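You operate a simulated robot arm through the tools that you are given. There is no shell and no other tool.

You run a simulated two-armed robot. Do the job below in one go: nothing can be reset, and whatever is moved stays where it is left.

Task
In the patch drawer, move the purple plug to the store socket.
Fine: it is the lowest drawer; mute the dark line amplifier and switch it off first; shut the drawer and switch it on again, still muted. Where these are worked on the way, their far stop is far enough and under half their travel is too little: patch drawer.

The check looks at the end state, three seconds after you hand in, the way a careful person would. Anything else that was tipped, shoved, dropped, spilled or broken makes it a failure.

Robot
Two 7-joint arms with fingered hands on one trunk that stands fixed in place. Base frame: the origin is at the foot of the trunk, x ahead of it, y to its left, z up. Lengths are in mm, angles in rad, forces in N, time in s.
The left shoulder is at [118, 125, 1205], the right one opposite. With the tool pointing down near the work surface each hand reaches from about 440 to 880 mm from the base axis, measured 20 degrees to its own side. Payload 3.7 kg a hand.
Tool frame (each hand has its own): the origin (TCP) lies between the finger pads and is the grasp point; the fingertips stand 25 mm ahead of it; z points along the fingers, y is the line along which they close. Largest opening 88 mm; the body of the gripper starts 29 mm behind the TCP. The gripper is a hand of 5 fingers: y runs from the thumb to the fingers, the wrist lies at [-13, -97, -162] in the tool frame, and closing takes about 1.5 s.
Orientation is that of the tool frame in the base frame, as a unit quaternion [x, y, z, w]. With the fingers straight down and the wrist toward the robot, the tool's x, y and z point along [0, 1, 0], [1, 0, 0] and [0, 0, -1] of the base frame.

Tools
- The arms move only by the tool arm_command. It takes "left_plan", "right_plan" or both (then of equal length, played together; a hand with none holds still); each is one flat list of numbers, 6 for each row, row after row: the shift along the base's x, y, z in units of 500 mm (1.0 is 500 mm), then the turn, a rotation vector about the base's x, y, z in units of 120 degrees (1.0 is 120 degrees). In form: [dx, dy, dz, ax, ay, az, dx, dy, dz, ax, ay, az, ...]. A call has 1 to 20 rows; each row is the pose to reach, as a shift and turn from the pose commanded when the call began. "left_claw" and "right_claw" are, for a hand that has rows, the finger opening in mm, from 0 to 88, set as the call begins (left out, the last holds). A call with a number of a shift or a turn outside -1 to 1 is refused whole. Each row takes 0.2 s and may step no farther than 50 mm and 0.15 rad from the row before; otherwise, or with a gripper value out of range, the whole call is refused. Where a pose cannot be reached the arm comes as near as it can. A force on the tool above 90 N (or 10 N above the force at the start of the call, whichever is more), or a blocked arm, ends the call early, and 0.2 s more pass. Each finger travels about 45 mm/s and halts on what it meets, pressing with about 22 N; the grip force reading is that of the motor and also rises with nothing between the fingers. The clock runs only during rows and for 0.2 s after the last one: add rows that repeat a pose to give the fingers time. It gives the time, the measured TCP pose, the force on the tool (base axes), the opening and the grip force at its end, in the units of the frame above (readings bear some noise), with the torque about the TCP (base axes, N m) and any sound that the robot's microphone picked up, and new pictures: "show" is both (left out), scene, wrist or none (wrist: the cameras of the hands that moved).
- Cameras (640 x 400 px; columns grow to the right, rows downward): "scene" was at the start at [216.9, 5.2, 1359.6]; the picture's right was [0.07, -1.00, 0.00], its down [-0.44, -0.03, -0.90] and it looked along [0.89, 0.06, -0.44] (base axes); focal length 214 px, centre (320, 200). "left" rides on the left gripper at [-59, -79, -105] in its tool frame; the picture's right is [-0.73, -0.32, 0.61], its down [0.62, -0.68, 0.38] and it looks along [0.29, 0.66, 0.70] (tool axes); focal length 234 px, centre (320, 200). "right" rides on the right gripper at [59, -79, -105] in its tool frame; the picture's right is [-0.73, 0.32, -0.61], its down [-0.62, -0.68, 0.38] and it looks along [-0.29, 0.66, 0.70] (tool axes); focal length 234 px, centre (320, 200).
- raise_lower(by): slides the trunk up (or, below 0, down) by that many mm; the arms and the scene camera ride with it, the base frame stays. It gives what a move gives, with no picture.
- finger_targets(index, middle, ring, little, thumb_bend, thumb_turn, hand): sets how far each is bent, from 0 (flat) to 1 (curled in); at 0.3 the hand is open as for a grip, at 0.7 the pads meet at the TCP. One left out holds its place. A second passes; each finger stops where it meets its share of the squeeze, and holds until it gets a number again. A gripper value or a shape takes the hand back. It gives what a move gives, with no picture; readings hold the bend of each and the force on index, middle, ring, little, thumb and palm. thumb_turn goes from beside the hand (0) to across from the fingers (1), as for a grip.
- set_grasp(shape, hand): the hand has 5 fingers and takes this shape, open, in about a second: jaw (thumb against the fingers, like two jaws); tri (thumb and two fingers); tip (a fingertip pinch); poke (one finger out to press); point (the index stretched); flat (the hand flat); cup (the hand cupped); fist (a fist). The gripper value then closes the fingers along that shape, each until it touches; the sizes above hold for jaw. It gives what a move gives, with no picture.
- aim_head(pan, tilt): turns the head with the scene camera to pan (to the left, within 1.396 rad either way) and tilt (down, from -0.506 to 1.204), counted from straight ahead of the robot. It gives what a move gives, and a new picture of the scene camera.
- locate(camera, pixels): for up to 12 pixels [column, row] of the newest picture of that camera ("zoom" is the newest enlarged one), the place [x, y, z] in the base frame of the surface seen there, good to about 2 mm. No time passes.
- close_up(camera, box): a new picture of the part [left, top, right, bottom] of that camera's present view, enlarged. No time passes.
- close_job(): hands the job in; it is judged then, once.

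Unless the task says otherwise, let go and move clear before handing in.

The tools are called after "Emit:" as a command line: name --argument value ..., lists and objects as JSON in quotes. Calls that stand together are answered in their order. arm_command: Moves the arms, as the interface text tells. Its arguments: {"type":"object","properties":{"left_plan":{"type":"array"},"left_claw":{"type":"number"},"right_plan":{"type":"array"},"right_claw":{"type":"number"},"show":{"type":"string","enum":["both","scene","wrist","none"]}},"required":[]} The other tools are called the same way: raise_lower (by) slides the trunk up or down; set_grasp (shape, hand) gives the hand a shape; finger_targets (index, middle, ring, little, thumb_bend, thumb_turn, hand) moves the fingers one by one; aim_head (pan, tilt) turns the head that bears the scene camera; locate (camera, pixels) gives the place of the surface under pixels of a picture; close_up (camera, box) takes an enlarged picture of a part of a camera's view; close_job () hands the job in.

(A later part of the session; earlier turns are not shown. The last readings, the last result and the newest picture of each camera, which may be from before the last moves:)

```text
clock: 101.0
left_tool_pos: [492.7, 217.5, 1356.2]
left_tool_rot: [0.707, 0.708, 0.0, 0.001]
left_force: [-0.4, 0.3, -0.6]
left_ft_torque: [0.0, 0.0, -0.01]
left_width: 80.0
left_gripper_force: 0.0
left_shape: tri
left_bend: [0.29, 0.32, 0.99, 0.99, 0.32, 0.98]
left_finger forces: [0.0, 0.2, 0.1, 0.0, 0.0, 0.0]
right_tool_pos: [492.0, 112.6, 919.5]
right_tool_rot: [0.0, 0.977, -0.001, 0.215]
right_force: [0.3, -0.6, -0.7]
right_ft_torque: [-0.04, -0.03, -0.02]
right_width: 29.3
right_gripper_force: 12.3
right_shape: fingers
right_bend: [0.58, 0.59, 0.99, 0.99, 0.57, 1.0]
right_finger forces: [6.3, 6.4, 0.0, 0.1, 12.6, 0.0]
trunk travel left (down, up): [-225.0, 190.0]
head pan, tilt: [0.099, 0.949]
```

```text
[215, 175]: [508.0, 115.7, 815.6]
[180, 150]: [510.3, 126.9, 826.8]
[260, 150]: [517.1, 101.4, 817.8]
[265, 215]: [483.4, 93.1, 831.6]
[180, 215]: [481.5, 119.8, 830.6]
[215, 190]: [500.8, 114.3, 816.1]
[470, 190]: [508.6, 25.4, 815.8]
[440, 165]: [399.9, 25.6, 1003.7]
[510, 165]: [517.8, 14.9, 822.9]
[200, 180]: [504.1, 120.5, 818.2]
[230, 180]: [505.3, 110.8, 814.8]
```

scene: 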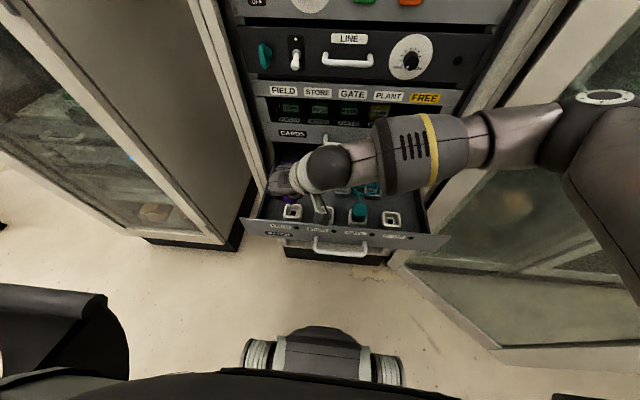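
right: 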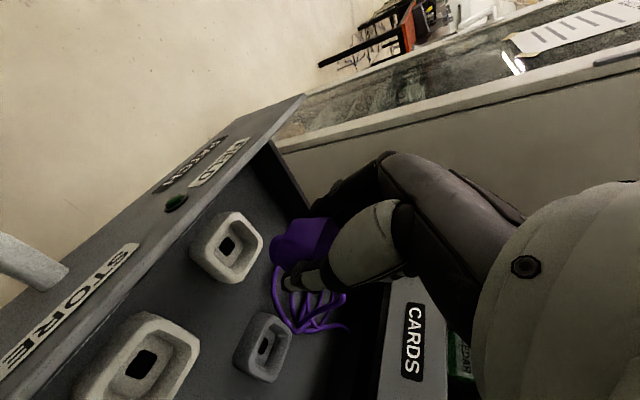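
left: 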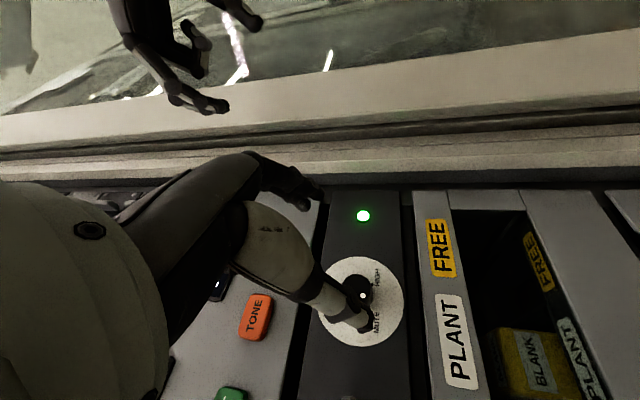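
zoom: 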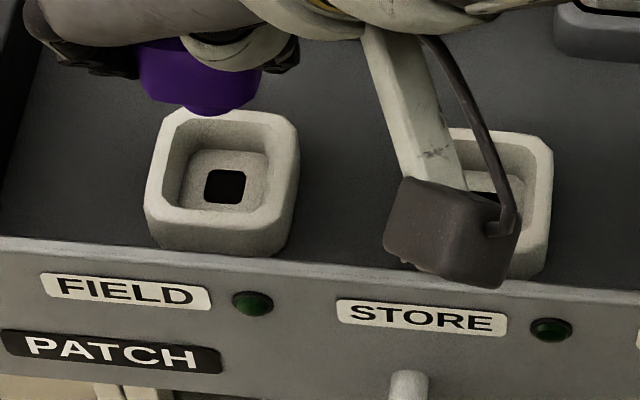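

The socket spacing measures about 87.3 mm (FIELD hole y≈112, STORE ≈24.6). I'll carry the plug 87 mm to the right at this height.

Emit:
arm_command --right_plan '[0, -0.045, 0, 0, 0, 0, 0, -0.09, 0, 0, 0, 0, 0, -0.135, 0, 0, 0, 0, 0, -0.1745, 0, 0, 0, 0, 0, -0.1745, 0, 0, 0, 0]' --show "both"

Emit:
close_up --camera "scene" --box '[265, 180, 365, 240]'

Emit:
close_up --camera "right" --box '[140, 140, 380, 340]'

```text
clock: 102.2
left_tool_pos: [492.2, 218.6, 1354.8]
left_tool_rot: [0.708, 0.707, -0.001, 0.001]
left_force: [0.3, 0.4, 0.1]
left_ft_torque: [0.01, 0.0, -0.03]
left_width: 79.9
left_gripper_force: 0.1
left_shape: tri
left_bend: [0.29, 0.32, 0.99, 0.99, 0.32, 0.98]
left_finger forces: [0.0, 0.1, 0.0, 0.0, 0.1, 0.0]
right_tool_pos: [492.5, 24.6, 919.1]
right_tool_rot: [-0.001, 0.976, -0.001, 0.216]
right_force: [-0.2, -0.5, -1.5]
right_ft_torque: [0.05, 0.02, 0.0]
right_width: 29.0
right_gripper_force: 12.4
right_shape: fingers
right_bend: [0.58, 0.59, 0.99, 0.99, 0.57, 1.0]
right_finger forces: [6.3, 6.2, 0.1, 0.0, 12.6, 0.0]
trunk travel left (down, up): [-225.0, 190.0]
head pan, tilt: [0.099, 0.949]
```

scene: 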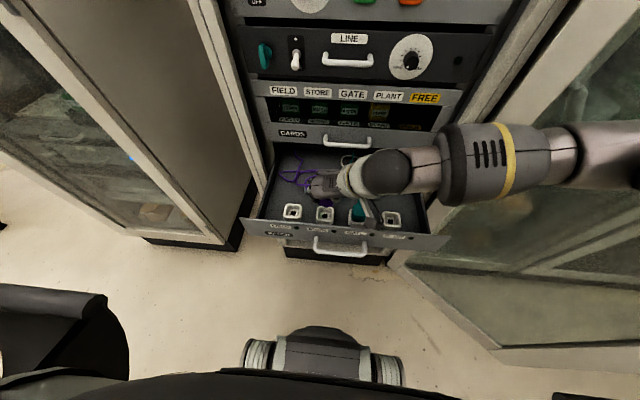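
right: 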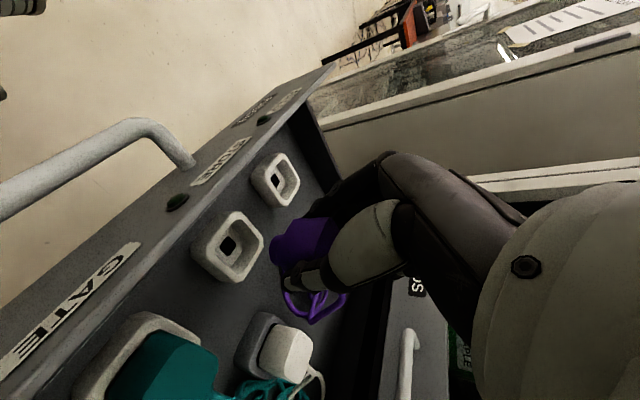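

```text
6.40 times, centred on (315, 210) of scene
```

zoom: 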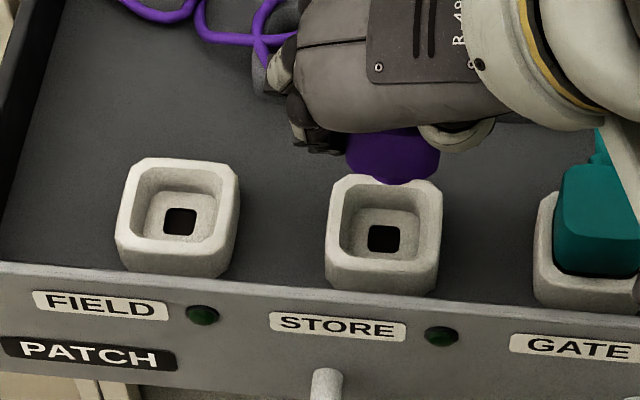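

```text
2.00 times, centred on (260, 240) of right
```

zoom: 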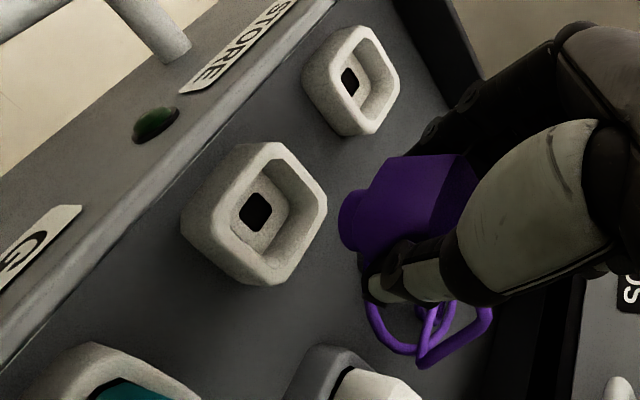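

In this view the STORE hole sits relative to the hand almost exactly where FIELD did (about 2 px off). I'll measure the plug's nose and body and the STORE hole to trim the alignment.

Emit:
locate --camera "zoom" --pixels '[[345, 200], [350, 222], [358, 248], [372, 190], [375, 240], [400, 170], [395, 230], [430, 200], [257, 212], [248, 200], [265, 225], [262, 195]]'

Emit:
close_up --camera "scene" --box '[300, 190, 350, 225]'

Emit:
locate --camera "zoom" --pixels '[[300, 140], [360, 140], [330, 130], [280, 130], [380, 130], [320, 160], [345, 160], [320, 260], [340, 260], [360, 260], [340, 245], [340, 275]]'

```text
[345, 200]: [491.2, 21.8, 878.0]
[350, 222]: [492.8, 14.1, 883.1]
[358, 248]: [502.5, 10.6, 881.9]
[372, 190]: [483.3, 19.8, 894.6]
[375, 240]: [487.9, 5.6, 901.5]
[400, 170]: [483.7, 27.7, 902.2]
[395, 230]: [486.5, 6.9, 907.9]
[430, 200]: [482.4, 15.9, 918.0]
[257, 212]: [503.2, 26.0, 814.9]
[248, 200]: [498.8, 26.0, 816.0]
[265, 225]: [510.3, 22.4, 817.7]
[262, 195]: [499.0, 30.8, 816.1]
```

```text
11.43 times, centred on (325, 208) of scene
```

zoom: 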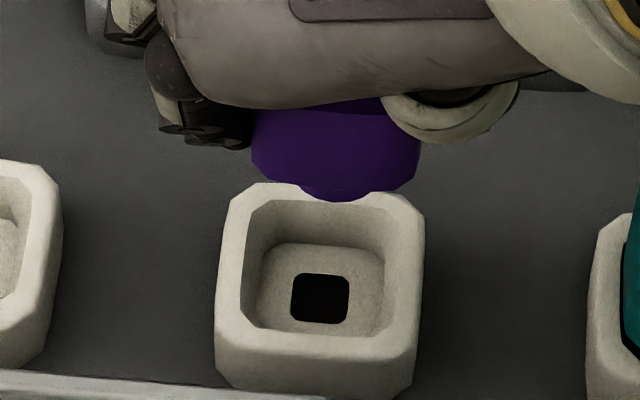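

```text
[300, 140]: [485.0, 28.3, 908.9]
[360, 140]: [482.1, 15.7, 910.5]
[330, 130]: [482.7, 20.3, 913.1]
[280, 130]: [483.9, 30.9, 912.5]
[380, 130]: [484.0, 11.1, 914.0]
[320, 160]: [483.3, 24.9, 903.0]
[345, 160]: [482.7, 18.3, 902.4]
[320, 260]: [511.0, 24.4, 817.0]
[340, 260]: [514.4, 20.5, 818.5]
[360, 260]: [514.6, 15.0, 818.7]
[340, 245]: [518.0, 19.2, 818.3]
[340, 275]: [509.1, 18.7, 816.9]
```

The plug centre reads (≈500.6,20.9), against the STORE centre of about (502.3,23.0) on the same basis, and the wrist view agrees. I'll shift +1.5 mm in x and +2.1 mm in y and lower to just above the rim.

Emit:
arm_command --right_plan '[0.003, 0.0042, 0, 0, 0, 0, 0.003, 0.0042, -0.02, 0, 0, 0, 0.003, 0.0042, -0.04, 0, 0, 0, 0.003, 0.0042, -0.06, 0, 0, 0, 0.003, 0.0042, -0.06, 0, 0, 0]' --show "both"

Emit:
close_up --camera "scene" --box '[300, 185, 350, 225]'

Emit:
close_up --camera "right" --box '[160, 140, 360, 320]'

```text
clock: 103.4
left_tool_pos: [492.6, 218.9, 1355.7]
left_tool_rot: [0.707, 0.707, -0.001, 0.001]
left_force: [0.2, -0.1, 0.5]
left_ft_torque: [0.02, 0.02, 0.0]
left_width: 80.2
left_gripper_force: 0.0
left_shape: tri
left_bend: [0.29, 0.32, 0.99, 0.99, 0.32, 0.98]
left_finger forces: [0.0, 0.0, 0.0, 0.1, 0.0, 0.1]
right_tool_pos: [493.4, 26.5, 890.2]
right_tool_rot: [0.0, 0.977, -0.001, 0.215]
right_force: [-0.1, -0.5, -0.5]
right_ft_torque: [-0.03, -0.02, 0.03]
right_width: 29.4
right_gripper_force: 12.9
right_shape: fingers
right_bend: [0.58, 0.59, 0.99, 0.99, 0.57, 1.0]
right_finger forces: [6.2, 6.3, 0.0, 0.0, 12.6, 0.1]
trunk travel left (down, up): [-225.0, 190.0]
head pan, tilt: [0.099, 0.949]
```

scene: 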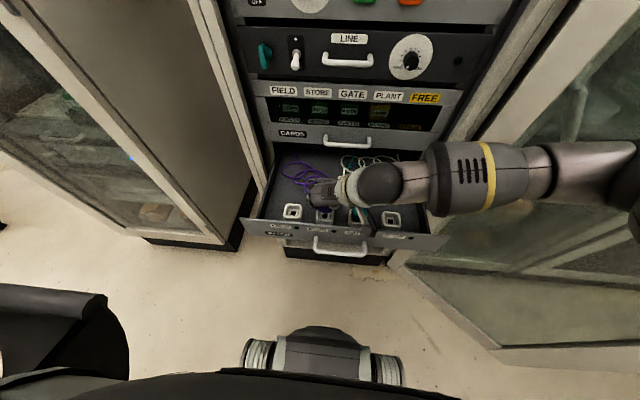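
right: 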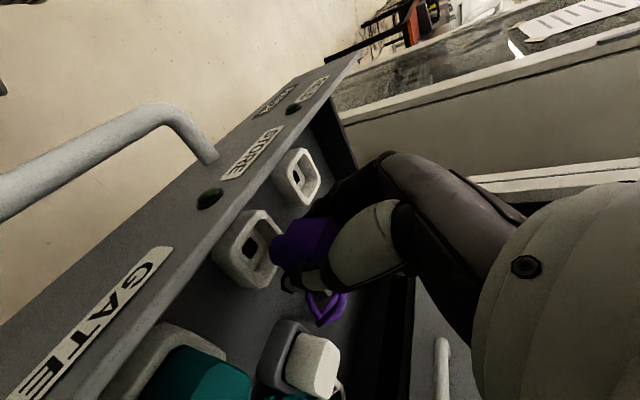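

```text
10.00 times, centred on (325, 205) of scene
```

zoom: 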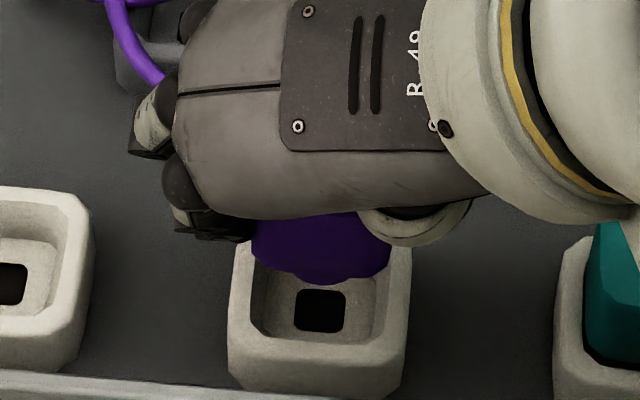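

```text
2.22 times, centred on (260, 230) of right
```

zoom: 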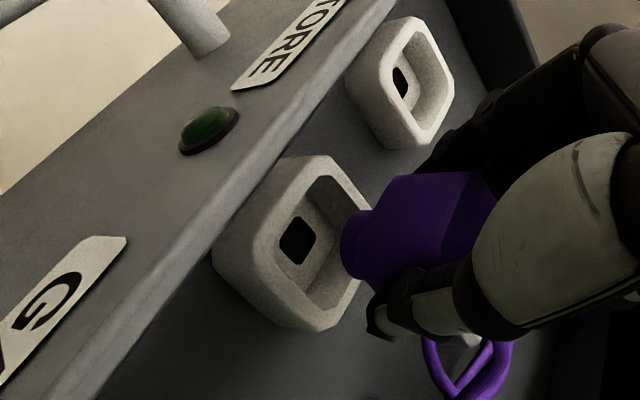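

The plug now looks centred over STORE, with its centre column about 321 against the hole at 320. I'll verify numerically with a few located edge points.

Emit:
locate --camera "right" --pixels '[[272, 245], [268, 240], [276, 256], [285, 235], [290, 255], [300, 230], [250, 249], [247, 243], [256, 252], [237, 270], [263, 215], [255, 285]]'

Emit:
locate --camera "scene" --pixels '[[319, 208], [322, 209], [325, 209], [328, 209], [331, 208], [325, 206], [325, 211]]'

```text
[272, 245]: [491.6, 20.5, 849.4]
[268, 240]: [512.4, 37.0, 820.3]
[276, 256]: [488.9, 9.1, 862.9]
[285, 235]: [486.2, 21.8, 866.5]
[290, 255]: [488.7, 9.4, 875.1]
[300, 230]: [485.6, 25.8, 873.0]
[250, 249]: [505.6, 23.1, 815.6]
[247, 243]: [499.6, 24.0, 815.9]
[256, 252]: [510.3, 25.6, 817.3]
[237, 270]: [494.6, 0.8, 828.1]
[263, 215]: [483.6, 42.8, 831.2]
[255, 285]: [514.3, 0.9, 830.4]
```

```text
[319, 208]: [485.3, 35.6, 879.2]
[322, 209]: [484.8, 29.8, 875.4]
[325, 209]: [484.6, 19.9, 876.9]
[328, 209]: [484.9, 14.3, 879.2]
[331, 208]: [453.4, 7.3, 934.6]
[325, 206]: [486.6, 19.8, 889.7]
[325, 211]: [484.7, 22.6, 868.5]
```

Readings agree to about 1 mm in both axes. I'll lower slowly into the socket while watching the force.

Emit:
arm_command --right_plan '[0, 0, -0.01, 0, 0, 0, 0, 0, -0.02, 0, 0, 0, 0, 0, -0.03, 0, 0, 0, 0, 0, -0.036, 0, 0, 0]' --show "scene"

Emit:
close_up --camera "scene" --box '[300, 190, 350, 230]'

Emit:
close_up --camera "right" --box '[160, 140, 360, 320]'

```text
clock: 104.4
left_tool_pos: [492.7, 217.9, 1355.3]
left_tool_rot: [0.707, 0.707, -0.001, 0.0]
left_force: [0.0, 0.5, 0.3]
left_ft_torque: [0.01, -0.03, 0.04]
left_width: 80.1
left_gripper_force: 0.1
left_shape: tri
left_bend: [0.29, 0.32, 0.99, 0.99, 0.32, 0.98]
left_finger forces: [0.0, 0.0, 0.0, 0.0, 0.0, 0.0]
right_tool_pos: [493.4, 27.3, 871.5]
right_tool_rot: [-0.001, 0.977, -0.001, 0.215]
right_force: [-0.1, 0.4, -0.7]
right_ft_torque: [0.02, 0.02, -0.01]
right_width: 29.0
right_gripper_force: 12.5
right_shape: fingers
right_bend: [0.58, 0.59, 0.99, 0.99, 0.57, 1.0]
right_finger forces: [6.4, 6.3, 0.1, 0.0, 12.6, 0.0]
trunk travel left (down, up): [-225.0, 190.0]
head pan, tilt: [0.099, 0.949]
```

scene: 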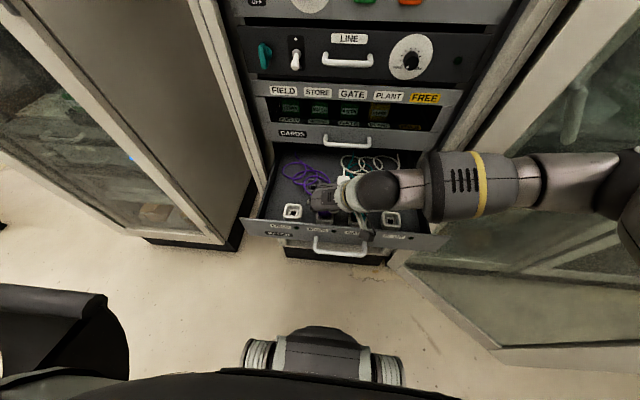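

```text
10.00 times, centred on (325, 210) of scene
```

zoom: 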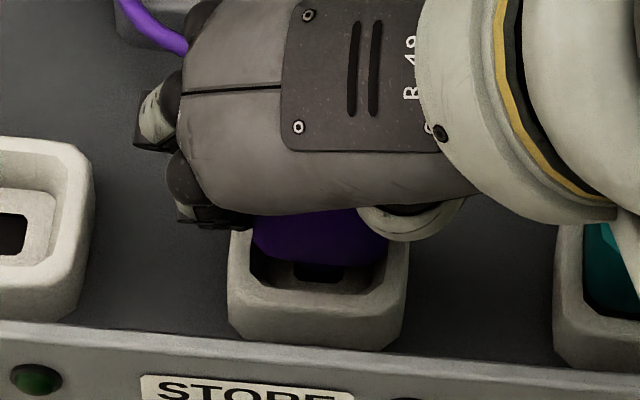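

```text
2.22 times, centred on (260, 230) of right
```

zoom: 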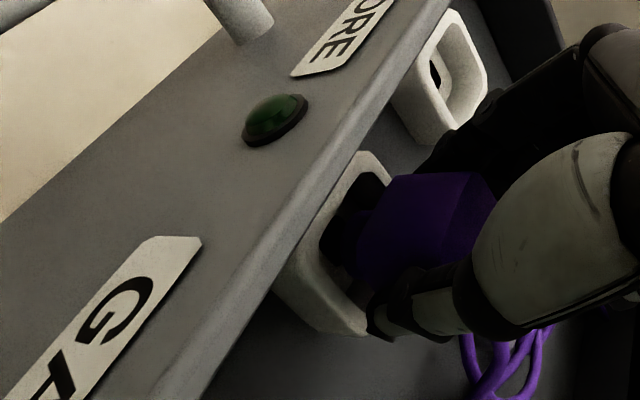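

The plug has entered the recess with no side force. I'll continue down to full seating.

Emit:
arm_command --right_plan '[0, 0, -0.008, 0, 0, 0, 0, 0, -0.015, 0, 0, 0, 0, 0, -0.021, 0, 0, 0, 0, 0, -0.025, 0, 0, 0]' --show "scene"

Emit:
close_up --camera "scene" --box '[300, 190, 350, 230]'

Emit:
close_up --camera "right" --box '[160, 140, 360, 320]'

```text
clock: 105.4
left_tool_pos: [491.7, 218.9, 1357.1]
left_tool_rot: [0.707, 0.707, -0.001, 0.001]
left_force: [0.0, -0.2, -0.7]
left_ft_torque: [0.04, -0.02, 0.03]
left_width: 80.1
left_gripper_force: 0.1
left_shape: tri
left_bend: [0.29, 0.32, 0.99, 0.99, 0.32, 0.98]
left_finger forces: [0.0, 0.0, 0.0, 0.0, 0.0, 0.0]
right_tool_pos: [493.6, 27.3, 861.1]
right_tool_rot: [-0.001, 0.976, 0.001, 0.217]
right_force: [-1.1, -1.5, 8.9]
right_ft_torque: [0.24, 0.05, 0.03]
right_width: 28.8
right_gripper_force: 19.4
right_shape: fingers
right_bend: [0.59, 0.6, 0.99, 0.99, 0.57, 1.0]
right_finger forces: [18.8, 5.6, 0.1, 0.0, 13.7, 0.0]
trunk travel left (down, up): [-225.0, 190.0]
head pan, tilt: [0.099, 0.949]
```

scene: 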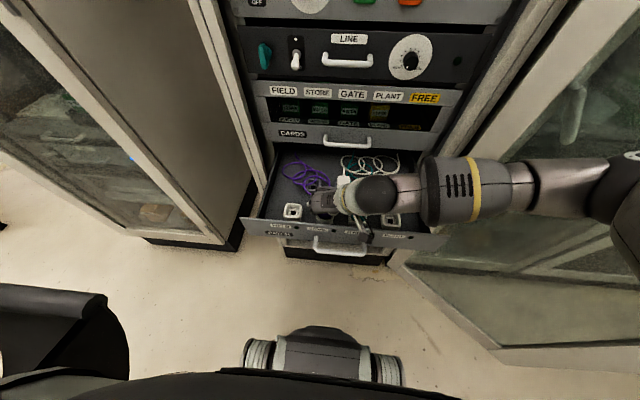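

```text
10.00 times, centred on (325, 210) of scene
```

zoom: 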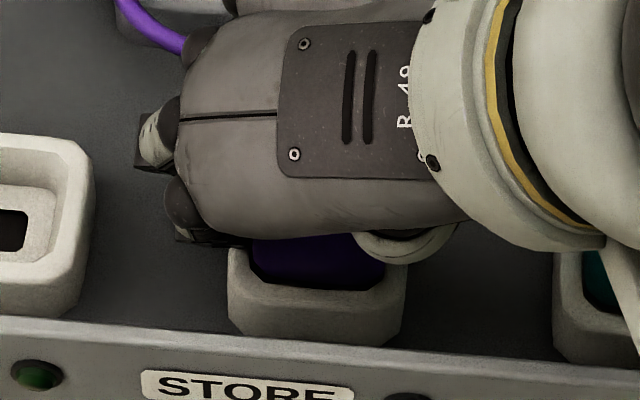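

```text
2.22 times, centred on (260, 230) of right
```

zoom: 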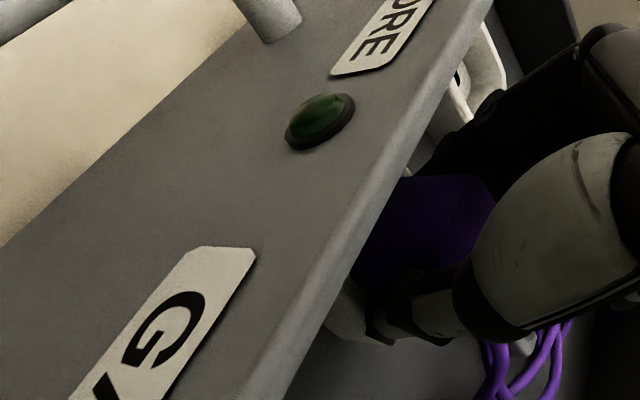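

The TCP is at z=861.1, the same height as when I gripped it in FIELD, with 9 N of upward contact, so it should be seated. I'll open the fingers and lift away to verify.

Emit:
finger_targets --hand "right" --index 0.4 --middle 0.4 --thumb_bend 0.42 --thumb_turn 1.0

Emit:
arm_command --right_plan '[0, 0, 0.02, 0, 0, 0, 0, 0, 0.06, 0, 0, 0, 0, 0, 0.12, 0, 0, 0, 0, 0, 0.18, 0, 0, 0]' --show "both"

Emit:
close_up --camera "right" --box '[120, 120, 380, 360]'

```text
clock: 106.4
left_tool_pos: [492.9, 218.5, 1356.1]
left_tool_rot: [0.707, 0.707, 0.0, 0.001]
left_force: [0.5, 0.6, 0.2]
left_ft_torque: [0.01, 0.02, 0.02]
left_width: 79.9
left_gripper_force: 0.0
left_shape: tri
left_bend: [0.29, 0.32, 0.99, 0.99, 0.32, 0.98]
left_finger forces: [0.0, 0.0, 0.0, 0.0, 0.0, 0.0]
right_tool_pos: [492.6, 27.2, 858.7]
right_tool_rot: [0.0, 0.976, -0.002, 0.216]
right_force: [0.7, 0.3, -0.6]
right_ft_torque: [0.0, 0.01, -0.01]
right_width: 60.8
right_gripper_force: 0.1
right_shape: fingers
right_bend: [0.4, 0.4, 0.99, 0.99, 0.42, 0.99]
right_finger forces: [0.1, 0.0, 0.0, 0.0, 0.0, 0.0]
trunk travel left (down, up): [-225.0, 190.0]
head pan, tilt: [0.099, 0.949]
```

```text
clock: 107.4
left_tool_pos: [493.4, 218.7, 1356.1]
left_tool_rot: [0.707, 0.707, -0.001, 0.001]
left_force: [0.0, 0.5, 0.6]
left_ft_torque: [-0.02, 0.02, 0.0]
left_width: 80.0
left_gripper_force: 0.0
left_shape: tri
left_bend: [0.29, 0.32, 0.99, 0.99, 0.32, 0.98]
left_finger forces: [0.0, 0.0, 0.0, 0.0, 0.0, 0.1]
right_tool_pos: [493.1, 26.4, 948.0]
right_tool_rot: [0.0, 0.976, -0.001, 0.216]
right_force: [0.4, -0.5, -0.7]
right_ft_torque: [0.03, 0.03, 0.03]
right_width: 60.9
right_gripper_force: 0.1
right_shape: fingers
right_bend: [0.4, 0.4, 0.99, 0.99, 0.42, 0.99]
right_finger forces: [0.0, 0.0, 0.0, 0.1, 0.0, 0.0]
trunk travel left (down, up): [-225.0, 190.0]
head pan, tilt: [0.099, 0.949]
```

scene: 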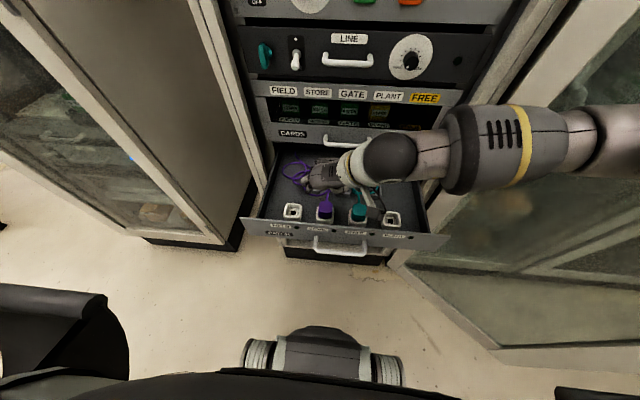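
right: 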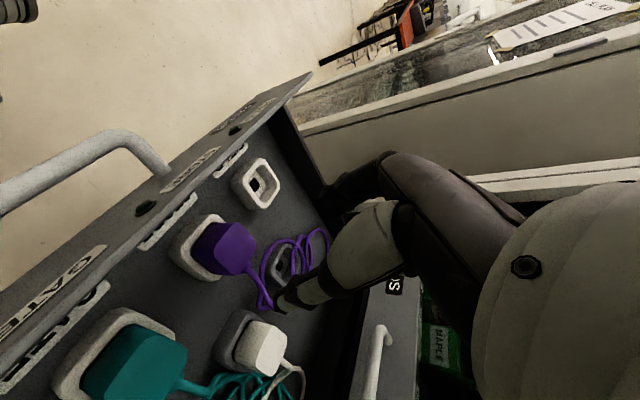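

```text
1.67 times, centred on (250, 240) of right
```

zoom: 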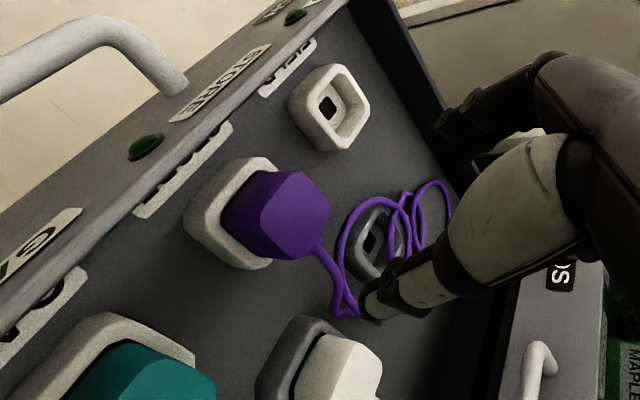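

The purple plug is in the STORE socket and the cable lies freely. I'll check its seating height against the teal plug in GATE.

Emit:
locate --camera "zoom" --pixels '[[290, 210], [310, 200], [275, 230], [300, 235], [250, 210], [265, 180], [180, 380], [130, 350], [330, 385], [195, 225], [265, 262]]'

Emit:
close_up --camera "scene" --box '[275, 180, 405, 240]'

Emit:
locate --camera "zoom" --pixels '[[245, 130], [235, 120], [255, 120], [245, 110], [245, 160], [410, 140], [400, 130], [420, 130], [410, 165], [240, 190]]'

```text
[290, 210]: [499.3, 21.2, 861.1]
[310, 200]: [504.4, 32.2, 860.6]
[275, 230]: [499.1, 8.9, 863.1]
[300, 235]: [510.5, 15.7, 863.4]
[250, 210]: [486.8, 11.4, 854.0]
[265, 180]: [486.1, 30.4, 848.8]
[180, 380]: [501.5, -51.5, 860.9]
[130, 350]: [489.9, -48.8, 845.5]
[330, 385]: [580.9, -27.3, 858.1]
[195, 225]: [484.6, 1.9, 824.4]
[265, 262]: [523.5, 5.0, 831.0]
```

```text
4.92 times, centred on (340, 210) of scene
```

zoom: 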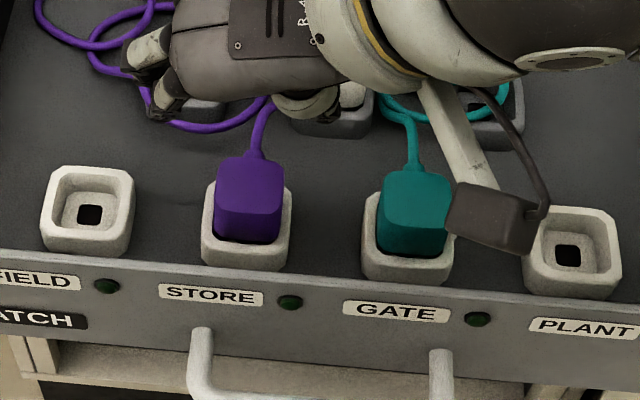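

```text
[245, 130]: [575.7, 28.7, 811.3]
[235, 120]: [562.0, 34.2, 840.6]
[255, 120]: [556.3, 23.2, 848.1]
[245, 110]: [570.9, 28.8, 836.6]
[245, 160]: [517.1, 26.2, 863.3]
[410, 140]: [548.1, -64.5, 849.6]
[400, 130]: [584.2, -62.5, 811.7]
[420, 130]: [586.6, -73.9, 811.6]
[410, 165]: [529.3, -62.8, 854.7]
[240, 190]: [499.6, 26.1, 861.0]
```

The top reads 860.6-863.4 against the teal plug's 861, so it is essentially seated with maybe a slight tilt. To be sure, I'll close the fingertips and press lightly on its top.

Emit:
finger_targets --hand "right" --index 0.7 --middle 0.7 --thumb_bend 0.7 --thumb_turn 1.0

Emit:
arm_command --right_plan '[0, -0.006, -0.03, 0, 0, 0, 0, -0.006, -0.07, 0, 0, 0, 0, -0.006, -0.1, 0, 0, 0, 0, -0.006, -0.11, 0, 0, 0]' --show "wrist"

Emit:
close_up --camera "right" --box '[180, 120, 400, 340]'

```text
clock: 108.4
left_tool_pos: [492.8, 218.4, 1356.4]
left_tool_rot: [0.707, 0.708, 0.0, 0.001]
left_force: [0.0, -0.1, 0.9]
left_ft_torque: [0.02, -0.01, 0.02]
left_width: 79.5
left_gripper_force: 0.1
left_shape: tri
left_bend: [0.29, 0.32, 0.99, 0.99, 0.32, 0.98]
left_finger forces: [0.1, 0.0, 0.0, 0.1, 0.0, 0.0]
right_tool_pos: [493.1, 26.1, 947.8]
right_tool_rot: [0.0, 0.976, -0.001, 0.216]
right_force: [-0.7, 0.2, 0.2]
right_ft_torque: [-0.03, 0.01, -0.02]
right_width: 0.0
right_gripper_force: 0.0
right_shape: fingers
right_bend: [0.7, 0.7, 0.99, 0.99, 0.7, 1.0]
right_finger forces: [0.0, 0.0, 0.1, 0.0, 0.1, 0.0]
trunk travel left (down, up): [-225.0, 190.0]
head pan, tilt: [0.099, 0.949]
```

```text
clock: 109.4
left_tool_pos: [493.3, 218.4, 1356.6]
left_tool_rot: [0.708, 0.707, 0.0, 0.001]
left_force: [0.3, -0.1, 0.3]
left_ft_torque: [0.01, -0.02, 0.01]
left_width: 79.7
left_gripper_force: 0.0
left_shape: tri
left_bend: [0.29, 0.32, 0.99, 0.99, 0.32, 0.98]
left_finger forces: [0.0, 0.0, 0.0, 0.0, 0.0, 0.1]
right_tool_pos: [493.4, 24.4, 892.4]
right_tool_rot: [-0.001, 0.976, -0.001, 0.216]
right_force: [-1.0, -0.1, 0.2]
right_ft_torque: [0.0, 0.03, -0.01]
right_width: 0.0
right_gripper_force: 0.1
right_shape: fingers
right_bend: [0.7, 0.7, 0.99, 0.99, 0.7, 1.0]
right_finger forces: [0.0, 0.0, 0.0, 0.0, 0.0, 0.0]
trunk travel left (down, up): [-225.0, 190.0]
head pan, tilt: [0.099, 0.949]
```

right: 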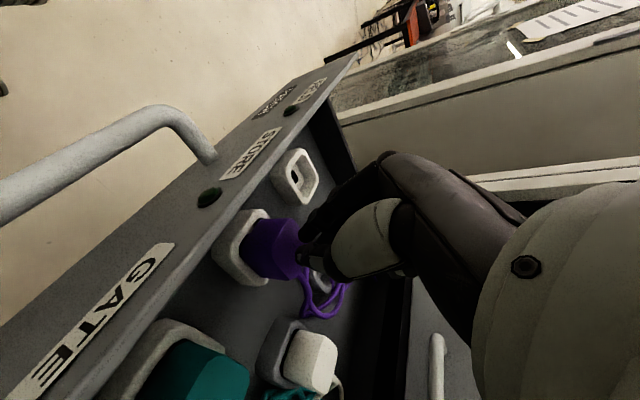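

```text
1.82 times, centred on (290, 230) of right
```

zoom: 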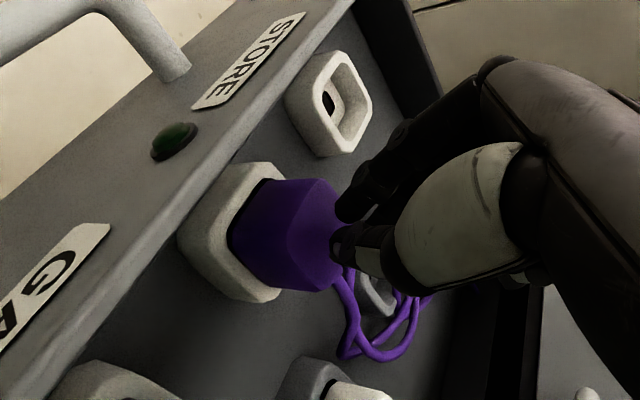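

The fingertips hover just over the plug's top. I'll press down in small increments.

Emit:
arm_command --right_plan '[0, 0, -0.006, 0, 0, 0, 0, 0, -0.012, 0, 0, 0]' --show "none"

Emit:
arm_command --right_plan '[0, 0, -0.004, 0, 0, 0, 0, 0, -0.008, 0, 0, 0]' --show "none"

```text
clock: 110.0
left_tool_pos: [492.6, 219.3, 1357.2]
left_tool_rot: [0.707, 0.707, -0.001, 0.0]
left_force: [-0.5, 0.1, -0.1]
left_ft_torque: [0.03, 0.03, 0.04]
left_width: 79.8
left_gripper_force: 0.1
left_shape: tri
left_bend: [0.29, 0.32, 0.99, 0.99, 0.32, 0.98]
left_finger forces: [0.1, 0.0, 0.0, 0.0, 0.1, 0.0]
right_tool_pos: [493.2, 25.9, 888.6]
right_tool_rot: [-0.001, 0.976, 0.0, 0.216]
right_force: [-0.6, 0.2, 4.9]
right_ft_torque: [0.04, 0.0, -0.01]
right_width: 0.0
right_gripper_force: 1.4
right_shape: fingers
right_bend: [0.7, 0.7, 0.99, 0.99, 0.7, 1.0]
right_finger forces: [4.7, 0.1, 0.1, 0.0, 0.0, 0.1]
trunk travel left (down, up): [-225.0, 190.0]
head pan, tilt: [0.099, 0.949]
```

```text
clock: 110.6
left_tool_pos: [490.3, 220.2, 1358.3]
left_tool_rot: [0.707, 0.707, 0.001, 0.001]
left_force: [-0.1, -0.2, -0.6]
left_ft_torque: [0.05, 0.04, -0.01]
left_width: 80.0
left_gripper_force: 0.1
left_shape: tri
left_bend: [0.29, 0.32, 0.99, 0.99, 0.32, 0.98]
left_finger forces: [0.0, 0.0, 0.0, 0.1, 0.0, 0.0]
right_tool_pos: [493.5, 25.4, 888.2]
right_tool_rot: [-0.001, 0.976, 0.003, 0.219]
right_force: [-0.7, 5.0, 21.3]
right_ft_torque: [0.23, -0.07, 0.02]
right_width: 0.0
right_gripper_force: 10.3
right_shape: fingers
right_bend: [0.71, 0.7, 0.99, 0.99, 0.7, 1.0]
right_finger forces: [20.9, 0.1, 0.0, 0.0, 0.1, 0.0]
trunk travel left (down, up): [-225.0, 190.0]
head pan, tilt: [0.099, 0.949]
```

With 21 N on the top it did not move, so the plug is fully seated. I'll lift away and bring the right hand, pointing down with closed fingers, to the front-right of the drawer to push it shut.

Emit:
arm_command --right_plan '[0, 0, 0.07, 0, 0, 0, 0, 0, 0.15, 0, 0, 0, 0, 0, 0.224, 0, 0, 0, -0.009, -0.031, 0.231, 0.0121, 0.0152, -0.0619, -0.018, -0.062, 0.237, 0.0242, 0.0304, -0.1239, -0.026, -0.092, 0.244, 0.0363, 0.0456, -0.1858, -0.035, -0.123, 0.251, 0.0483, 0.0608, -0.2478, -0.044, -0.154, 0.257, 0.0604, 0.076, -0.3097, -0.053, -0.185, 0.264, 0.0725, 0.0913, -0.3717, -0.062, -0.216, 0.271, 0.0846, 0.1065, -0.4336, -0.071, -0.247, 0.277, 0.0967, 0.1217, -0.4955, -0.08, -0.277, 0.284, 0.1088, 0.1369, -0.5575, -0.088, -0.308, 0.291, 0.1208, 0.1521, -0.6194, -0.097, -0.339, 0.297, 0.1329, 0.1673, -0.6814, -0.106, -0.37, 0.304, 0.145, 0.1825, -0.7433]' --show "both"

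Emit:
close_up --camera "scene" --box '[230, 130, 440, 260]'

```text
clock: 113.8
left_tool_pos: [492.9, 218.7, 1355.2]
left_tool_rot: [0.707, 0.707, -0.001, 0.0]
left_force: [0.0, 0.5, -0.2]
left_ft_torque: [-0.02, 0.01, 0.0]
left_width: 79.9
left_gripper_force: 0.1
left_shape: tri
left_bend: [0.29, 0.32, 0.99, 0.99, 0.32, 0.98]
left_finger forces: [0.0, 0.0, 0.1, 0.0, 0.1, 0.1]
right_tool_pos: [462.3, -160.7, 1038.2]
right_tool_rot: [0.708, 0.706, -0.018, -0.019]
right_force: [-0.2, -0.3, 0.1]
right_ft_torque: [0.05, 0.0, -0.01]
right_width: 0.1
right_gripper_force: 0.1
right_shape: fingers
right_bend: [0.7, 0.7, 0.99, 0.99, 0.7, 1.0]
right_finger forces: [0.1, 0.1, 0.0, 0.0, 0.1, 0.0]
right hand out of reach, approached as far as the arm can: row 11, 12, 13, 14, 15
trunk travel left (down, up): [-225.0, 190.0]
head pan, tilt: [0.099, 0.949]
```

scene: 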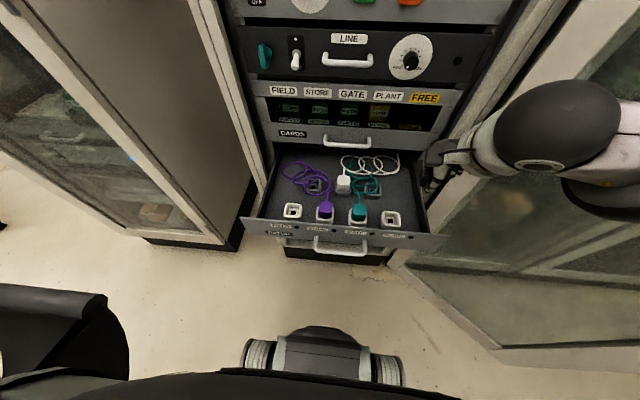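
right: 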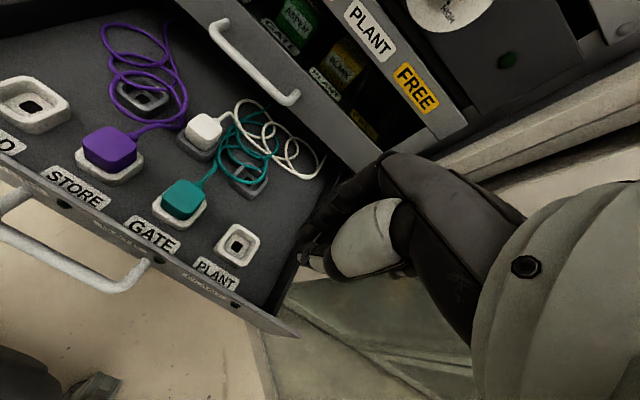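

```text
3.05 times, centred on (335, 195) of scene
```

zoom: 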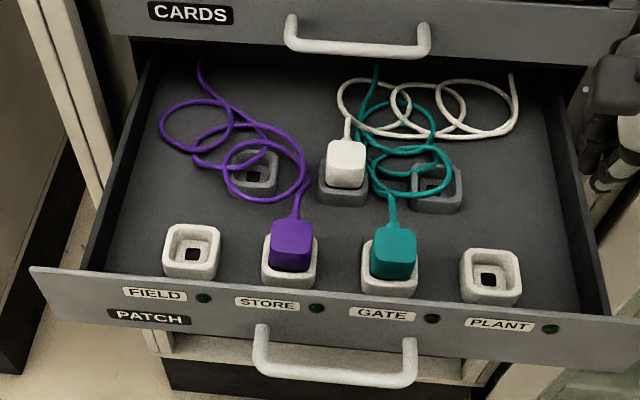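

The plug stands upright in STORE with the other plugs untouched. I'll measure the drawer's front panel and handle position before pushing.

Emit:
locate --camera "zoom" --pixels '[[335, 375], [260, 330], [412, 345], [500, 345], [590, 340], [450, 330], [450, 310], [590, 320], [220, 330], [100, 300], [110, 270], [520, 305]]'

```text
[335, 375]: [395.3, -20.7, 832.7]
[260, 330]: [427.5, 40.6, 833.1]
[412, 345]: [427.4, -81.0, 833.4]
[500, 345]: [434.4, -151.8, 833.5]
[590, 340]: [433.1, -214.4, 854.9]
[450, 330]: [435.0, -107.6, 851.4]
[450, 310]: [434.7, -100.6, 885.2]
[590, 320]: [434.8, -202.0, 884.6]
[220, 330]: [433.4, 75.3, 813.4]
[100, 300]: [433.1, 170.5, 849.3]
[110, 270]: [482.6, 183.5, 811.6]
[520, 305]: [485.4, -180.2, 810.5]
```

The panel face is at x=434 and the bar at about (397,-21,828), so the drawer is open 262 mm. I'll re-grip the handle the way that worked before and push it shut, starting by opening the fingers and moving above the bar.

Emit:
finger_targets --hand "right" --index 0.45 --middle 0.45 --ring 0.45 --little 0.45 --thumb_bend 0.3 --thumb_turn 1.0

Emit:
arm_command --right_plan '[0, 0.08, -0.02, 0, 0, 0, 0, 0.16, -0.04, 0, 0, 0, 0, 0.24, -0.06, 0, 0, 0, 0, 0.32, -0.08, 0, 0, 0, -0.03, 0.354, -0.1, 0, 0, 0, -0.07, 0.354, -0.14, 0, 0, 0, -0.11, 0.354, -0.18, 0, 0, 0, -0.144, 0.354, -0.216, 0, 0, 0, -0.144, 0.354, -0.216, 0, 0, 0]' --show "both"

```text
clock: 114.8
left_tool_pos: [491.8, 218.9, 1355.7]
left_tool_rot: [0.707, 0.707, -0.001, 0.0]
left_force: [-0.3, -0.3, -0.6]
left_ft_torque: [0.03, 0.01, 0.0]
left_width: 79.9
left_gripper_force: 0.1
left_shape: tri
left_bend: [0.29, 0.32, 0.99, 0.99, 0.32, 0.98]
left_finger forces: [0.1, 0.0, 0.0, 0.0, 0.0, 0.0]
right_tool_pos: [461.7, -160.7, 1038.0]
right_tool_rot: [0.707, 0.706, -0.018, -0.019]
right_force: [0.3, -0.3, -0.5]
right_ft_torque: [0.0, 0.02, 0.04]
right_width: 68.7
right_gripper_force: 0.0
right_shape: fingers
right_bend: [0.45, 0.45, 0.45, 0.45, 0.3, 0.98]
right_finger forces: [0.0, 0.0, 0.0, 0.0, 0.1, 0.0]
trunk travel left (down, up): [-225.0, 190.0]
head pan, tilt: [0.099, 0.949]
```

```text
clock: 116.8
left_tool_pos: [491.9, 219.5, 1356.2]
left_tool_rot: [0.707, 0.708, -0.001, 0.001]
left_force: [1.4, -0.1, -1.0]
left_ft_torque: [0.0, 0.06, -0.02]
left_width: 80.0
left_gripper_force: 0.1
left_shape: tri
left_bend: [0.29, 0.32, 0.99, 0.99, 0.32, 0.98]
left_finger forces: [0.1, 0.0, 0.0, 0.0, 0.1, 0.0]
right_tool_pos: [390.5, 16.1, 929.0]
right_tool_rot: [0.707, 0.707, -0.019, -0.019]
right_force: [0.0, -1.2, -0.2]
right_ft_torque: [-0.01, -0.02, 0.01]
right_width: 68.4
right_gripper_force: 0.1
right_shape: fingers
right_bend: [0.45, 0.45, 0.45, 0.45, 0.3, 0.98]
right_finger forces: [0.1, 0.1, 0.0, 0.0, 0.0, 0.0]
trunk travel left (down, up): [-225.0, 190.0]
head pan, tilt: [0.099, 0.949]
```

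scene: 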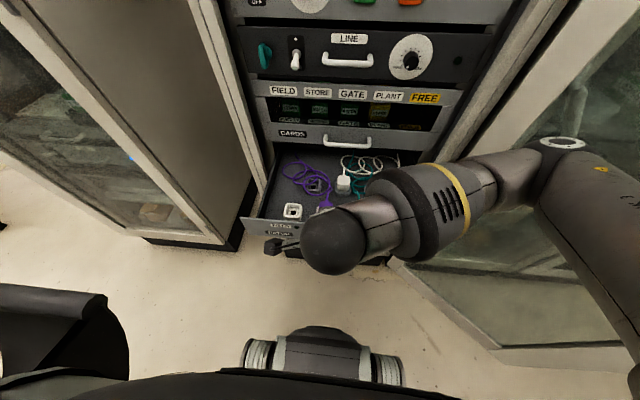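
right: 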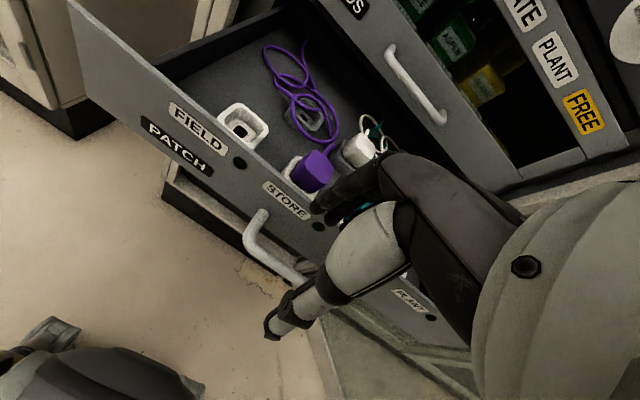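

The hand is at (390.5,16,929), above the bar. I'll check the fingertip position against the bar and the panel top before lowering.

Emit:
locate --camera "right" --pixels '[[316, 208], [325, 215], [345, 195], [275, 255], [258, 240], [250, 220], [290, 190], [330, 230], [272, 330]]'

```text
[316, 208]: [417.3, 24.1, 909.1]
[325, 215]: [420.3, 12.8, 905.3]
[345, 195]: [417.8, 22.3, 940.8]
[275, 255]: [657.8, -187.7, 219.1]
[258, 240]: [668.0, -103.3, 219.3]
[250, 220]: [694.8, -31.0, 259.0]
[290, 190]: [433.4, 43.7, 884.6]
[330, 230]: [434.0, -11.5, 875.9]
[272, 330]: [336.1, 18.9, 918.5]
```

Fingertips at x≈417-420 are midway between the bar's back (403) and the panel (434). I'll lower straight down behind the bar.

Emit:
arm_command --right_plan '[0, 0, -0.04, 0, 0, 0, 0, 0, -0.08, 0, 0, 0, 0, 0, -0.12, 0, 0, 0, 0, 0, -0.16, 0, 0, 0, 0, 0, -0.194, 0, 0, 0, 0, 0, -0.194, 0, 0, 0]' --show "wrist"

Emit:
close_up --camera "right" --box '[180, 120, 420, 360]'

```text
clock: 118.2
left_tool_pos: [493.1, 217.7, 1356.5]
left_tool_rot: [0.708, 0.707, -0.001, 0.0]
left_force: [-0.4, -0.5, -0.9]
left_ft_torque: [-0.01, 0.01, 0.0]
left_width: 80.1
left_gripper_force: 0.0
left_shape: tri
left_bend: [0.29, 0.32, 0.99, 0.99, 0.32, 0.98]
left_finger forces: [0.0, 0.1, 0.0, 0.0, 0.1, 0.0]
right_tool_pos: [389.3, 18.1, 831.5]
right_tool_rot: [0.707, 0.707, -0.018, -0.02]
right_force: [1.2, 0.4, 0.8]
right_ft_torque: [0.01, -0.06, -0.03]
right_width: 69.5
right_gripper_force: 0.9
right_shape: fingers
right_bend: [0.44, 0.45, 0.45, 0.45, 0.3, 0.98]
right_finger forces: [1.2, 0.1, 0.1, 0.1, 0.0, 0.0]
trunk travel left (down, up): [-225.0, 190.0]
head pan, tilt: [0.099, 0.949]
```

right: 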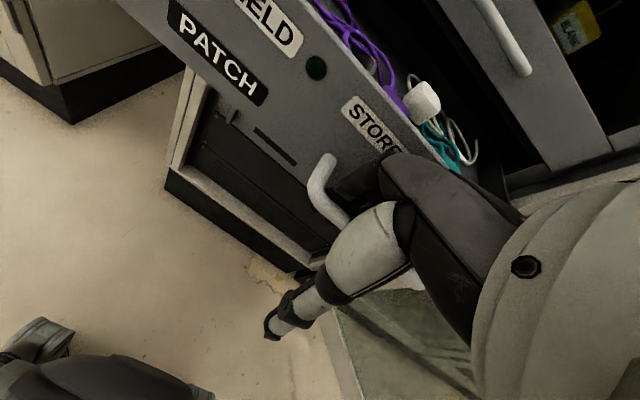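

```text
1.67 times, centred on (300, 240) of right
```

zoom: 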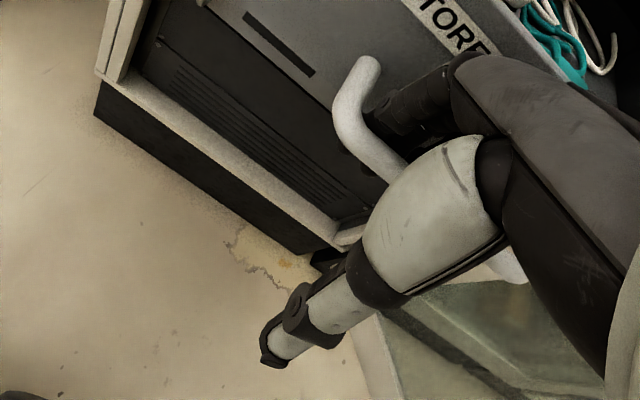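

The fingers are in place behind the bar. I'll close the hand around it.

Emit:
finger_targets --hand "right" --index 0.75 --middle 0.75 --ring 0.75 --little 0.75 --thumb_bend 0.75 --thumb_turn 1.0

Emit:
arm_command --right_plan '[0.02, 0, 0, 0, 0, 0, 0.05, 0, 0, 0, -0.01, 0, 0.09, 0, 0, 0, -0.025, 0, 0.13, 0, 0, 0, -0.04, 0]' --show "scene"

```text
clock: 119.2
left_tool_pos: [495.1, 218.4, 1354.2]
left_tool_rot: [0.707, 0.707, -0.001, 0.0]
left_force: [-0.2, -0.7, -1.1]
left_ft_torque: [0.0, 0.03, -0.03]
left_width: 79.8
left_gripper_force: 0.0
left_shape: tri
left_bend: [0.29, 0.32, 0.99, 0.99, 0.32, 0.98]
left_finger forces: [0.1, 0.1, 0.0, 0.0, 0.1, 0.0]
right_tool_pos: [389.7, 17.2, 829.1]
right_tool_rot: [0.707, 0.706, -0.02, -0.021]
right_force: [-0.7, -2.8, -25.2]
right_ft_torque: [0.51, -0.15, 0.14]
right_width: 0.0
right_gripper_force: 14.5
right_shape: fingers
right_bend: [0.74, 0.74, 0.73, 0.71, 0.71, 1.0]
right_finger forces: [0.7, 11.9, 7.3, 8.8, 0.1, 0.0]
trunk travel left (down, up): [-225.0, 190.0]
head pan, tilt: [0.099, 0.949]
```

```text
clock: 120.2
left_tool_pos: [496.3, 218.7, 1353.8]
left_tool_rot: [0.707, 0.707, -0.002, 0.0]
left_force: [0.2, 0.1, -0.7]
left_ft_torque: [0.02, 0.01, 0.0]
left_width: 79.8
left_gripper_force: 0.0
left_shape: tri
left_bend: [0.29, 0.32, 0.99, 0.99, 0.32, 0.98]
left_finger forces: [0.0, 0.0, 0.0, 0.1, 0.0, 0.0]
right_tool_pos: [457.4, 19.0, 830.6]
right_tool_rot: [0.708, 0.706, 0.012, 0.01]
right_force: [2.3, -3.5, -25.2]
right_ft_torque: [0.5, 0.08, 0.1]
right_width: 0.0
right_gripper_force: 11.2
right_shape: fingers
right_bend: [0.74, 0.74, 0.73, 0.71, 0.71, 1.0]
right_finger forces: [0.0, 7.6, 8.5, 6.8, 0.0, 0.0]
trunk travel left (down, up): [-225.0, 190.0]
head pan, tilt: [0.099, 0.949]
```

scene: 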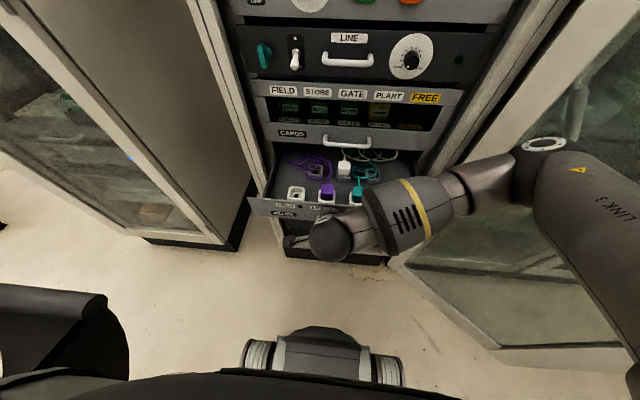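

The drawer is following the hand, now about 68 mm closer. I'll continue pushing, gradually pitching the hand forward.

Emit:
arm_command --right_plan '[0.04, 0, 0, 0, -0.015, 0, 0.08, 0, 0, 0, -0.03, 0, 0.12, 0, 0, 0, -0.05, 0, 0.16, 0, 0, 0, -0.07, 0, 0.2, 0, 0, 0, -0.09, 0]' --show "both"

```text
clock: 121.4
left_tool_pos: [496.7, 218.8, 1355.4]
left_tool_rot: [0.707, 0.707, -0.002, -0.001]
left_force: [-0.2, 0.0, -0.5]
left_ft_torque: [-0.02, 0.02, 0.0]
left_width: 80.0
left_gripper_force: 0.1
left_shape: tri
left_bend: [0.29, 0.32, 0.99, 0.99, 0.32, 0.98]
left_finger forces: [0.1, 0.0, 0.1, 0.0, 0.1, 0.0]
right_tool_pos: [557.0, 17.9, 832.2]
right_tool_rot: [0.703, 0.703, 0.079, 0.078]
right_force: [0.7, -1.9, -18.4]
right_ft_torque: [0.31, 0.01, 0.18]
right_width: 0.0
right_gripper_force: 11.3
right_shape: fingers
right_bend: [0.75, 0.74, 0.73, 0.73, 0.71, 1.0]
right_finger forces: [0.1, 4.1, 6.2, 5.3, 7.1, 0.1]
trunk travel left (down, up): [-225.0, 190.0]
head pan, tilt: [0.099, 0.949]
```

scene: 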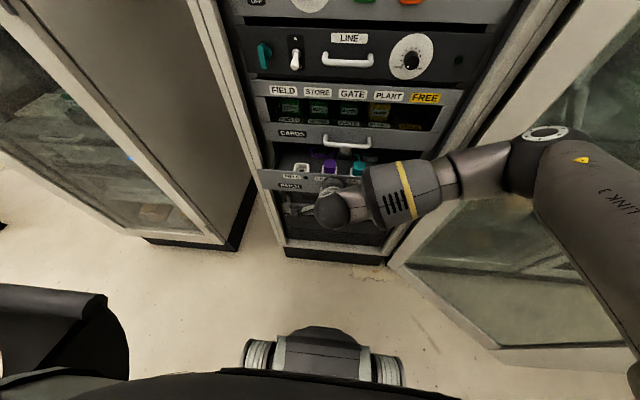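
right: 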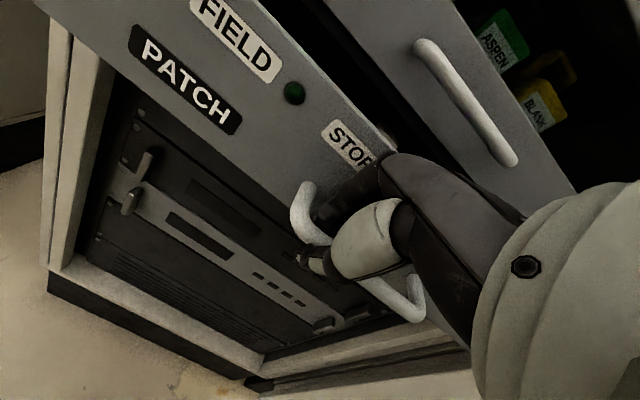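

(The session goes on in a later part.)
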